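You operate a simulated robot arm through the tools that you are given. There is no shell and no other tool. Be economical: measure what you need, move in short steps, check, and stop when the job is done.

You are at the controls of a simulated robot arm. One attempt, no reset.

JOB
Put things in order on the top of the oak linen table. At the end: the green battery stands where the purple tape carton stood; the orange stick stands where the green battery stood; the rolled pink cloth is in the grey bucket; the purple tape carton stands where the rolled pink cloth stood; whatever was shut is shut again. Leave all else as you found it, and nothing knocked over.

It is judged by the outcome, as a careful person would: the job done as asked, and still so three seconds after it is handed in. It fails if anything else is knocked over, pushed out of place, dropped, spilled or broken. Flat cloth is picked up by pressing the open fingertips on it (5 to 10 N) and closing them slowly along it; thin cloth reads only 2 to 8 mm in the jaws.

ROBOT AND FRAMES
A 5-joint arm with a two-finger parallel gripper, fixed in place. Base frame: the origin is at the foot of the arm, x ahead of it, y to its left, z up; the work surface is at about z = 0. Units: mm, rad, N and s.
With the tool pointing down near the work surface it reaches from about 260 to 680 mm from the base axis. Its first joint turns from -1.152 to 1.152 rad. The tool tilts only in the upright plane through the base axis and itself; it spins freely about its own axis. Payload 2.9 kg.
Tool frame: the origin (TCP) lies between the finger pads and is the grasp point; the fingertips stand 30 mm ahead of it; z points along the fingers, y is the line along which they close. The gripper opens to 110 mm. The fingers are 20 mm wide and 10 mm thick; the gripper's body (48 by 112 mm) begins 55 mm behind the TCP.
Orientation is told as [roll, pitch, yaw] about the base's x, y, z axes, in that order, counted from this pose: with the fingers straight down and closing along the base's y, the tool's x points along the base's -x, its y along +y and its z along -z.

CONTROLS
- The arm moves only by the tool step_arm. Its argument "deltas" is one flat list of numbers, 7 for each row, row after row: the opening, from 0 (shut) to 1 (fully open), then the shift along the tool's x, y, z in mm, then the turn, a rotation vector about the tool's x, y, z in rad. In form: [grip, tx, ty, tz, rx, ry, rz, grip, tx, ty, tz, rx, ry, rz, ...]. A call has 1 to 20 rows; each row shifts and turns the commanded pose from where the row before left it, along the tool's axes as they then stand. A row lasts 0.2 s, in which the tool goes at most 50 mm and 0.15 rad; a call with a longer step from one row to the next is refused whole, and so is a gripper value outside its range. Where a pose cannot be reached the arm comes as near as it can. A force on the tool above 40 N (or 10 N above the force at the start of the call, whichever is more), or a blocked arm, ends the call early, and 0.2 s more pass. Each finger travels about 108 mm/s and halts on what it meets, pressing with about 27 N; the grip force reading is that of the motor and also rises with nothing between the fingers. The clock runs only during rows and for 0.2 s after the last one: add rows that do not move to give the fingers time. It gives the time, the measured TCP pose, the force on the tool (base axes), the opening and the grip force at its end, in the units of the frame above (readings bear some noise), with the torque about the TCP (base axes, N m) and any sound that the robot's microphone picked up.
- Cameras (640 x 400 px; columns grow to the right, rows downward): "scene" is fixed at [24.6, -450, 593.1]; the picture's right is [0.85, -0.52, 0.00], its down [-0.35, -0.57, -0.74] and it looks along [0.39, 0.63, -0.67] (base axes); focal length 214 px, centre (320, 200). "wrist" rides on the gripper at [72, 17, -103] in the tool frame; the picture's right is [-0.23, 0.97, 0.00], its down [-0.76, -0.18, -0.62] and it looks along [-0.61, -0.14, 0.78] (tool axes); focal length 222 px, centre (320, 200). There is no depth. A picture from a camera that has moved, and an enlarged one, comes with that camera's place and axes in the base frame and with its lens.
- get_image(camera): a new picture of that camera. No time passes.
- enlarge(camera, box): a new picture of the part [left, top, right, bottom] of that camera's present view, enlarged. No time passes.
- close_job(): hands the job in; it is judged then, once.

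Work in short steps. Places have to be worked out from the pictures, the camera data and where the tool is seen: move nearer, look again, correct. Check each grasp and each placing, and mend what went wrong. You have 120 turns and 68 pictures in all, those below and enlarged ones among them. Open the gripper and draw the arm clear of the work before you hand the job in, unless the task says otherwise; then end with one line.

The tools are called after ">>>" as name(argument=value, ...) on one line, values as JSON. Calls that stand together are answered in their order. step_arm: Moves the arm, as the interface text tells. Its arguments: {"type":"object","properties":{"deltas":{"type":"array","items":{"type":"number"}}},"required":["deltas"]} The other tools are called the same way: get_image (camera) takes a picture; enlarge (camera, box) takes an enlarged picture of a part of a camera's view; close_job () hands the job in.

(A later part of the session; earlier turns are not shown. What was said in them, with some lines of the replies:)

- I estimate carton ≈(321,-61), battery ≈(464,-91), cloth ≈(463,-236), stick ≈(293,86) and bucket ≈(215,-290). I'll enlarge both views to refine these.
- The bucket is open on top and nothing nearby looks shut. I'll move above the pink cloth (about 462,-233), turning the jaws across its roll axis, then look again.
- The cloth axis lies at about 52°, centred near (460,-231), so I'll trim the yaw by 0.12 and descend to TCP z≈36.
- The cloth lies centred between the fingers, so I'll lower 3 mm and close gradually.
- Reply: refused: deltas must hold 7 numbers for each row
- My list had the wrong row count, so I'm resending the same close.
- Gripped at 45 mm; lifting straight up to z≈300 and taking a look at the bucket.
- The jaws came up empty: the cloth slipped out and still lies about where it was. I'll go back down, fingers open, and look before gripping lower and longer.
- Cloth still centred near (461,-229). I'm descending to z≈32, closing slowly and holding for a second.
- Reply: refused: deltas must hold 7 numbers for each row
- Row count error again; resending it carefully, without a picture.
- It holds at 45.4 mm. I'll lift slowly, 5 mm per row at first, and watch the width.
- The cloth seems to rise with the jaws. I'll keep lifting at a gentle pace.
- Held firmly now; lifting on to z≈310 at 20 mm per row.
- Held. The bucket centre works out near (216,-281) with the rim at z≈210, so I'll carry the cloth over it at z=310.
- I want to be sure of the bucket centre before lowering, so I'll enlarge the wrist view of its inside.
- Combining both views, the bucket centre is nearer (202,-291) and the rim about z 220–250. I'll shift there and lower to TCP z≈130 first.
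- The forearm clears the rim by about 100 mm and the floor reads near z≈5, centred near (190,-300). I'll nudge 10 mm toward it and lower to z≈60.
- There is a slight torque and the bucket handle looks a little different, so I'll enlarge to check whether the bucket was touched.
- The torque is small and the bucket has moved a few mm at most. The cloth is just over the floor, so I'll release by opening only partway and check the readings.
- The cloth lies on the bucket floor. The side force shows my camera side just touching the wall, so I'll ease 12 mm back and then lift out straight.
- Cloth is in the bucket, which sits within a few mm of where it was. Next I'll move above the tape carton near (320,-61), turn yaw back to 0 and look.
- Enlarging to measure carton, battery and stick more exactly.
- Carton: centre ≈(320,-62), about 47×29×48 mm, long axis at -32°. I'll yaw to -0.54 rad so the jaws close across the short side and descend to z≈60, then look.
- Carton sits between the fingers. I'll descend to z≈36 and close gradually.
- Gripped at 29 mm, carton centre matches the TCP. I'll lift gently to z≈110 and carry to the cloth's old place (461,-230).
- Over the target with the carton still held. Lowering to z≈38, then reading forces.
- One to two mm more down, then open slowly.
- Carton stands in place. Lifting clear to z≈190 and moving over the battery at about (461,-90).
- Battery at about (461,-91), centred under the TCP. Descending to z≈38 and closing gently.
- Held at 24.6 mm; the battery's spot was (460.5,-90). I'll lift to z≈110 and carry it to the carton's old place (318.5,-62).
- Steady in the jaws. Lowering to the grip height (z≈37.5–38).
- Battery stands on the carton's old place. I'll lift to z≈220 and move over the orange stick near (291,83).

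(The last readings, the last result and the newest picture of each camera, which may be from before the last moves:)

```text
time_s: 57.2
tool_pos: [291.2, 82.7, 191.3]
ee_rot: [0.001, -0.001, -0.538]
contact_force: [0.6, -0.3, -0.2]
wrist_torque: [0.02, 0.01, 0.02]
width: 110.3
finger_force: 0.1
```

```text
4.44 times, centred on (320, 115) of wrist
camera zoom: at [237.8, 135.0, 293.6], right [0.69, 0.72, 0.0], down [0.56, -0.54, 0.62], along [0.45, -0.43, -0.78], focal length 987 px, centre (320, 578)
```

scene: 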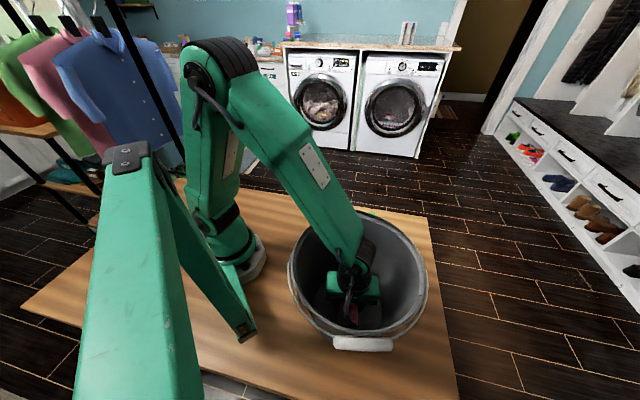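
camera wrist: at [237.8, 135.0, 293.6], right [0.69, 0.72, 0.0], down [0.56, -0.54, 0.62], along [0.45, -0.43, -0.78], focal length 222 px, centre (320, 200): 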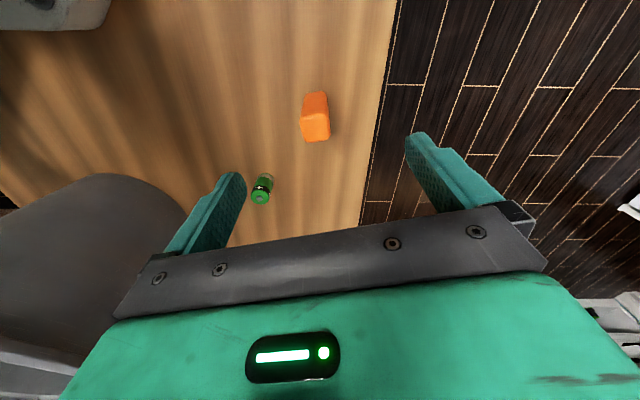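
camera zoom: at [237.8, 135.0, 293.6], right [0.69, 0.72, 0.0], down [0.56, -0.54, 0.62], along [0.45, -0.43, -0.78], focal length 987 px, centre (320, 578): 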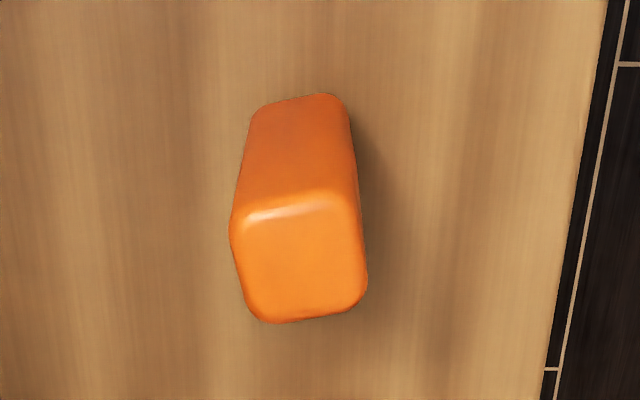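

Stick: centre ≈(291.5,79), ~23×25 mm section, ~88 mm tall, sides aligned with my jaws. Shifting 4 mm, lowering to z≈45 and closing.

>>> step_arm(deltas=[1, -1.9, -3.2, 0, 0, 0, 0, 1, 0, 0, 30, 0, 0, 0, 1, 0, 0, 30, 0, 0, 0, 1, 0, 0, 30, 0, 0, 0, 1, 0, 0, 30, 0, 0, 0, 1, 0, 0, 20, 0, 0, 0, 1, 0, 0, 6, 0, 0, 0, 1, 0, 0, 0, 0, 0, 0, 0.8, 0, 0, 0, 0, 0, 0, 0.6, 0, 0, 0, 0, 0, 0, 0.45, 0, 0, 0, 0, 0, 0, 0.35, 0, 0, 0, 0, 0, 0, 0.25, 0, 0, 0, 0, 0, 0, 0.2, 0, 0, 0, 0, 0, 0, 0.15, 0, 0, 0, 0, 0, 0, 0.1, 0, 0, 0, 0, 0, 0, 0.1, 0, 0, 0, 0, 0, 0])

>>> get_image(camera="wrist")

```text
time_s: 60.8
tool_pos: [288.6, 77.8, 43.8]
ee_rot: [0.001, 0.001, -0.54]
contact_force: [-0.6, 0.4, 1.8]
wrist_torque: [0.06, 0.03, 0.02]
width: 26.5
finger_force: 27.4
```

```text
29 pictures are left
camera wrist: at [236.3, 130.5, 147.0], right [0.69, 0.72, 0.0], down [0.56, -0.54, 0.62], along [0.45, -0.43, -0.78], focal length 222 px, centre (320, 200)
```

wrist: 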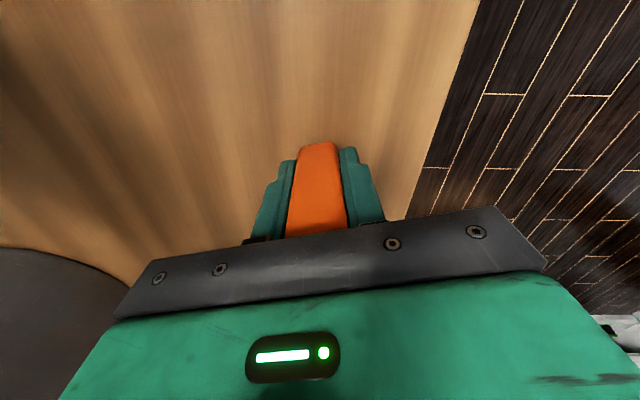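

Gripped at 26.5 mm. Lifting by 105 mm, then carrying to the battery's old place (460.5,-90).

>>> step_arm(deltas=[0.1, 0, 0, -3, 0, 0, 0, 0.1, 0, 0, -6, 0, 0, 0, 0.1, 0, 0, -11, 0, 0, 0, 0.1, 0, 0, -20, 0, 0, 0, 0.1, 0, 0, -25, 0, 0, 0, 0.1, 0, 0, -25, 0, 0, 0, 0.1, 0, 0, -15, 0, 0, 0, 0.1, -12.9, -3.2, 0, 0, 0, 0, 0.1, -25.7, -6.4, 0, 0, 0, 0, 0.1, -25.7, -6.5, 0, 0, 0, 0, 0.1, -25.7, -6.4, 0, 0, 0, 0, 0.1, -25.7, -6.5, 0, 0, 0, 0, 0.1, -25.7, -6.4, 0, 0, 0, 0, 0.1, -25.7, -6.5, 0, 0, 0, 0, 0.1, -25.7, -6.4, 0, 0, 0, 0, 0.1, -25.7, -6.5, 0, 0, 0, 0, 0.1, -12.9, -3.2, 0, 0, 0, 0, 0.1, 0, 0, 0, 0, 0, 0])

>>> get_image(camera="wrist")

>>> get_image(camera="scene")

```text
time_s: 64.6
tool_pos: [459.3, -90.9, 148.3]
ee_rot: [0.002, -0.001, -0.539]
contact_force: [0.2, 0.8, -1.8]
wrist_torque: [-0.02, 0.01, 0.01]
width: 26.8
finger_force: 27.4
```

```text
28 pictures are left
camera wrist: at [405.9, -37.4, 251.7], right [0.69, 0.72, 0.0], down [0.56, -0.54, 0.62], along [0.45, -0.43, -0.78], focal length 222 px, centre (320, 200)
```

wrist: 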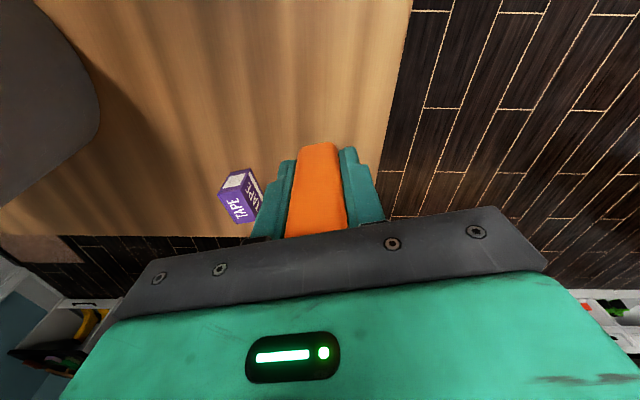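

```text
27 pictures are left
```

scene: 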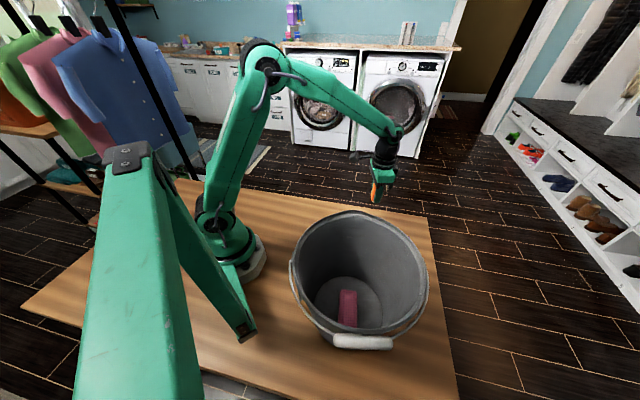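

In place over the spot, stick steady. Lowering by 103 of the 105 mm.

>>> step_arm(deltas=[0.1, 0, 0, 25, 0, 0, 0, 0.1, 0, 0, 25, 0, 0, 0, 0.1, 0, 0, 25, 0, 0, 0, 0.1, 0, 0, 18, 0, 0, 0, 0.1, 0, 0, 8, 0, 0, 0, 0.1, 0, 0, 2, 0, 0, 0, 0.1, 0, 0, 0, 0, 0, 0])

```text
time_s: 66.2
tool_pos: [458.6, -88.9, 46.2]
ee_rot: [-0.001, 0.001, -0.54]
contact_force: [-0.1, 0.3, -1.6]
wrist_torque: [0.01, -0.01, -0.03]
width: 26.7
finger_force: 26.9
```

The −1.6 N is the hanging stick's weight; I'll ease down 1.8 mm and see whether it vanishes.

>>> step_arm(deltas=[0.1, 0, 0, 0.9, 0, 0, 0, 0.1, 0, 0, 0.9, 0, 0, 0, 0.1, 0, 0, 0, 0, 0, 0])

```text
time_s: 67.0
tool_pos: [458.8, -89.0, 44.3]
ee_rot: [0.0, 0.0, -0.539]
contact_force: [-1.8, 1.7, 6.9]
wrist_torque: [0.09, 0.09, 0.03]
width: 26.4
finger_force: 27.0
```

Firm contact with the table. Opening slowly to release the stick.

>>> step_arm(deltas=[0.1, 0, 0, -0.4, 0, 0, 0, 0.25, 0, 0, 0, 0, 0, 0, 0.32, 0, 0, 0, 0, 0, 0, 0.45, 0, 0, 0, 0, 0, 0, 0.6, 0, 0, 0, 0, 0, 0, 0.8, 0, 0, 0, 0, 0, 0, 0.8, 0, 0, 0, 0, 0, 0])

>>> get_image(camera="wrist")

```text
time_s: 68.6
tool_pos: [458.5, -89.5, 44.1]
ee_rot: [0.0, 0.001, -0.54]
contact_force: [1.6, -0.2, -0.3]
wrist_torque: [-0.03, -0.01, 0.02]
width: 88.3
finger_force: 0.1
```

```text
26 pictures are left
camera wrist: at [404.7, -37.2, 146.9], right [0.69, 0.72, 0.0], down [0.56, -0.54, 0.62], along [0.45, -0.43, -0.78], focal length 222 px, centre (320, 200)
```

wrist: 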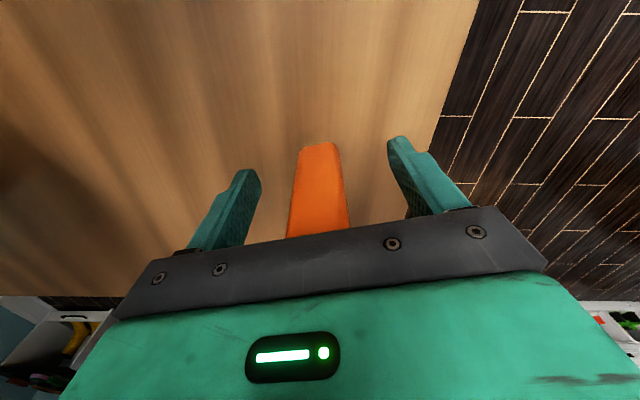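

The stick stands free. Lifting straight up to about z=340, then back toward the starting pose, and checking with both cameras.

>>> step_arm(deltas=[0.8, 0, 0, -15, 0, 0, 0, 0.8, 0, 0, -30, 0, 0, 0, 0.8, 0, 0, -45, 0, 0, 0, 0.8, 0, 0, -45, 0, 0, 0, 1, 0, 0, -45, 0, 0, 0, 1, 0, 0, -45, 0, 0, 0, 1, 0, 0, -45, 0, 0, 0, 1, 0, 0, -45, 0, 0, 0, 1, 0, 0, -45, 0, 0, -0.135, 1, 0, 0, -45, 0, 0, -0.135, 1, 0, 0, -45, 0, 0, -0.135, 1, 0, 0, 0, 0, 0, -0.135, 1, 33, 9, 0, 0, 0, 0, 1, 33, 9, 0, 0, 0, 0, 1, 32, 9, 0, 0, 0, 0, 1, 0, 0, 0, 0, 0, 0])

>>> enlarge(camera="wrist", box=[220, 0, 420, 180])

>>> enlarge(camera="scene", box=[260, 170, 460, 370])

```text
time_s: 72.0
tool_pos: [361.6, -62.2, 493.5]
ee_rot: [0.0, -0.001, 0.0]
contact_force: [-0.5, -0.4, 0.3]
wrist_torque: [0.04, 0.0, -0.01]
width: 109.8
finger_force: 0.0
```

```text
2.22 times, centred on (320, 90) of wrist
camera zoom: at [288.1, -45.4, 597.0], right [0.23, 0.97, 0.0], down [0.76, -0.18, 0.62], along [0.61, -0.14, -0.78], focal length 494 px, centre (320, 444)
```

zoom: 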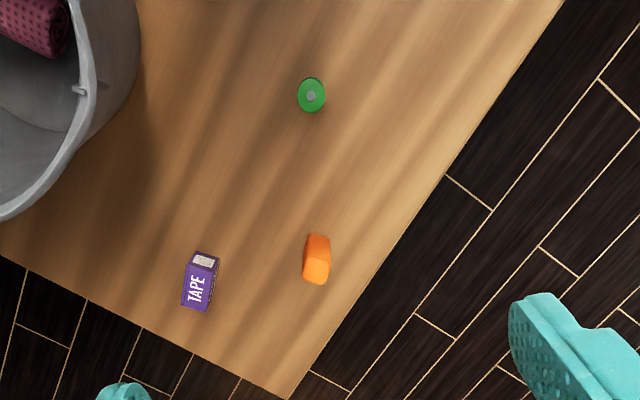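

```text
2.00 times, centred on (360, 270) of scene
camera zoom: at [24.5, -450.0, 593.1], right [0.85, -0.52, 0.0], down [-0.35, -0.57, -0.74], along [0.39, 0.63, -0.67], focal length 429 px, centre (240, 60)
```

zoom: 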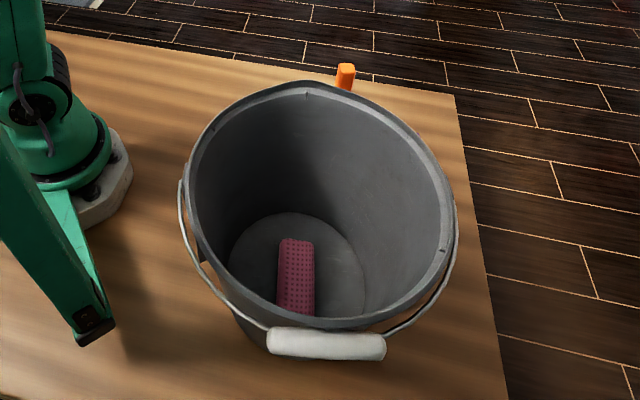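

All four items are on their spots and upright, the cloth is in the bucket, and the bucket has shifted only a few mm. The arm is clear with the jaws open, so I'm handing in.

>>> close_job()

```text
The job is handed in.
```

I've handed the job in: the pink cloth is in the bucket, and the carton, battery and stick stand upright in their asked places. The bucket ended a few mm off where it stood, because the gripper brushed its wall while I lowered the cloth. I saw nothing shut on the table, so there was nothing to close.
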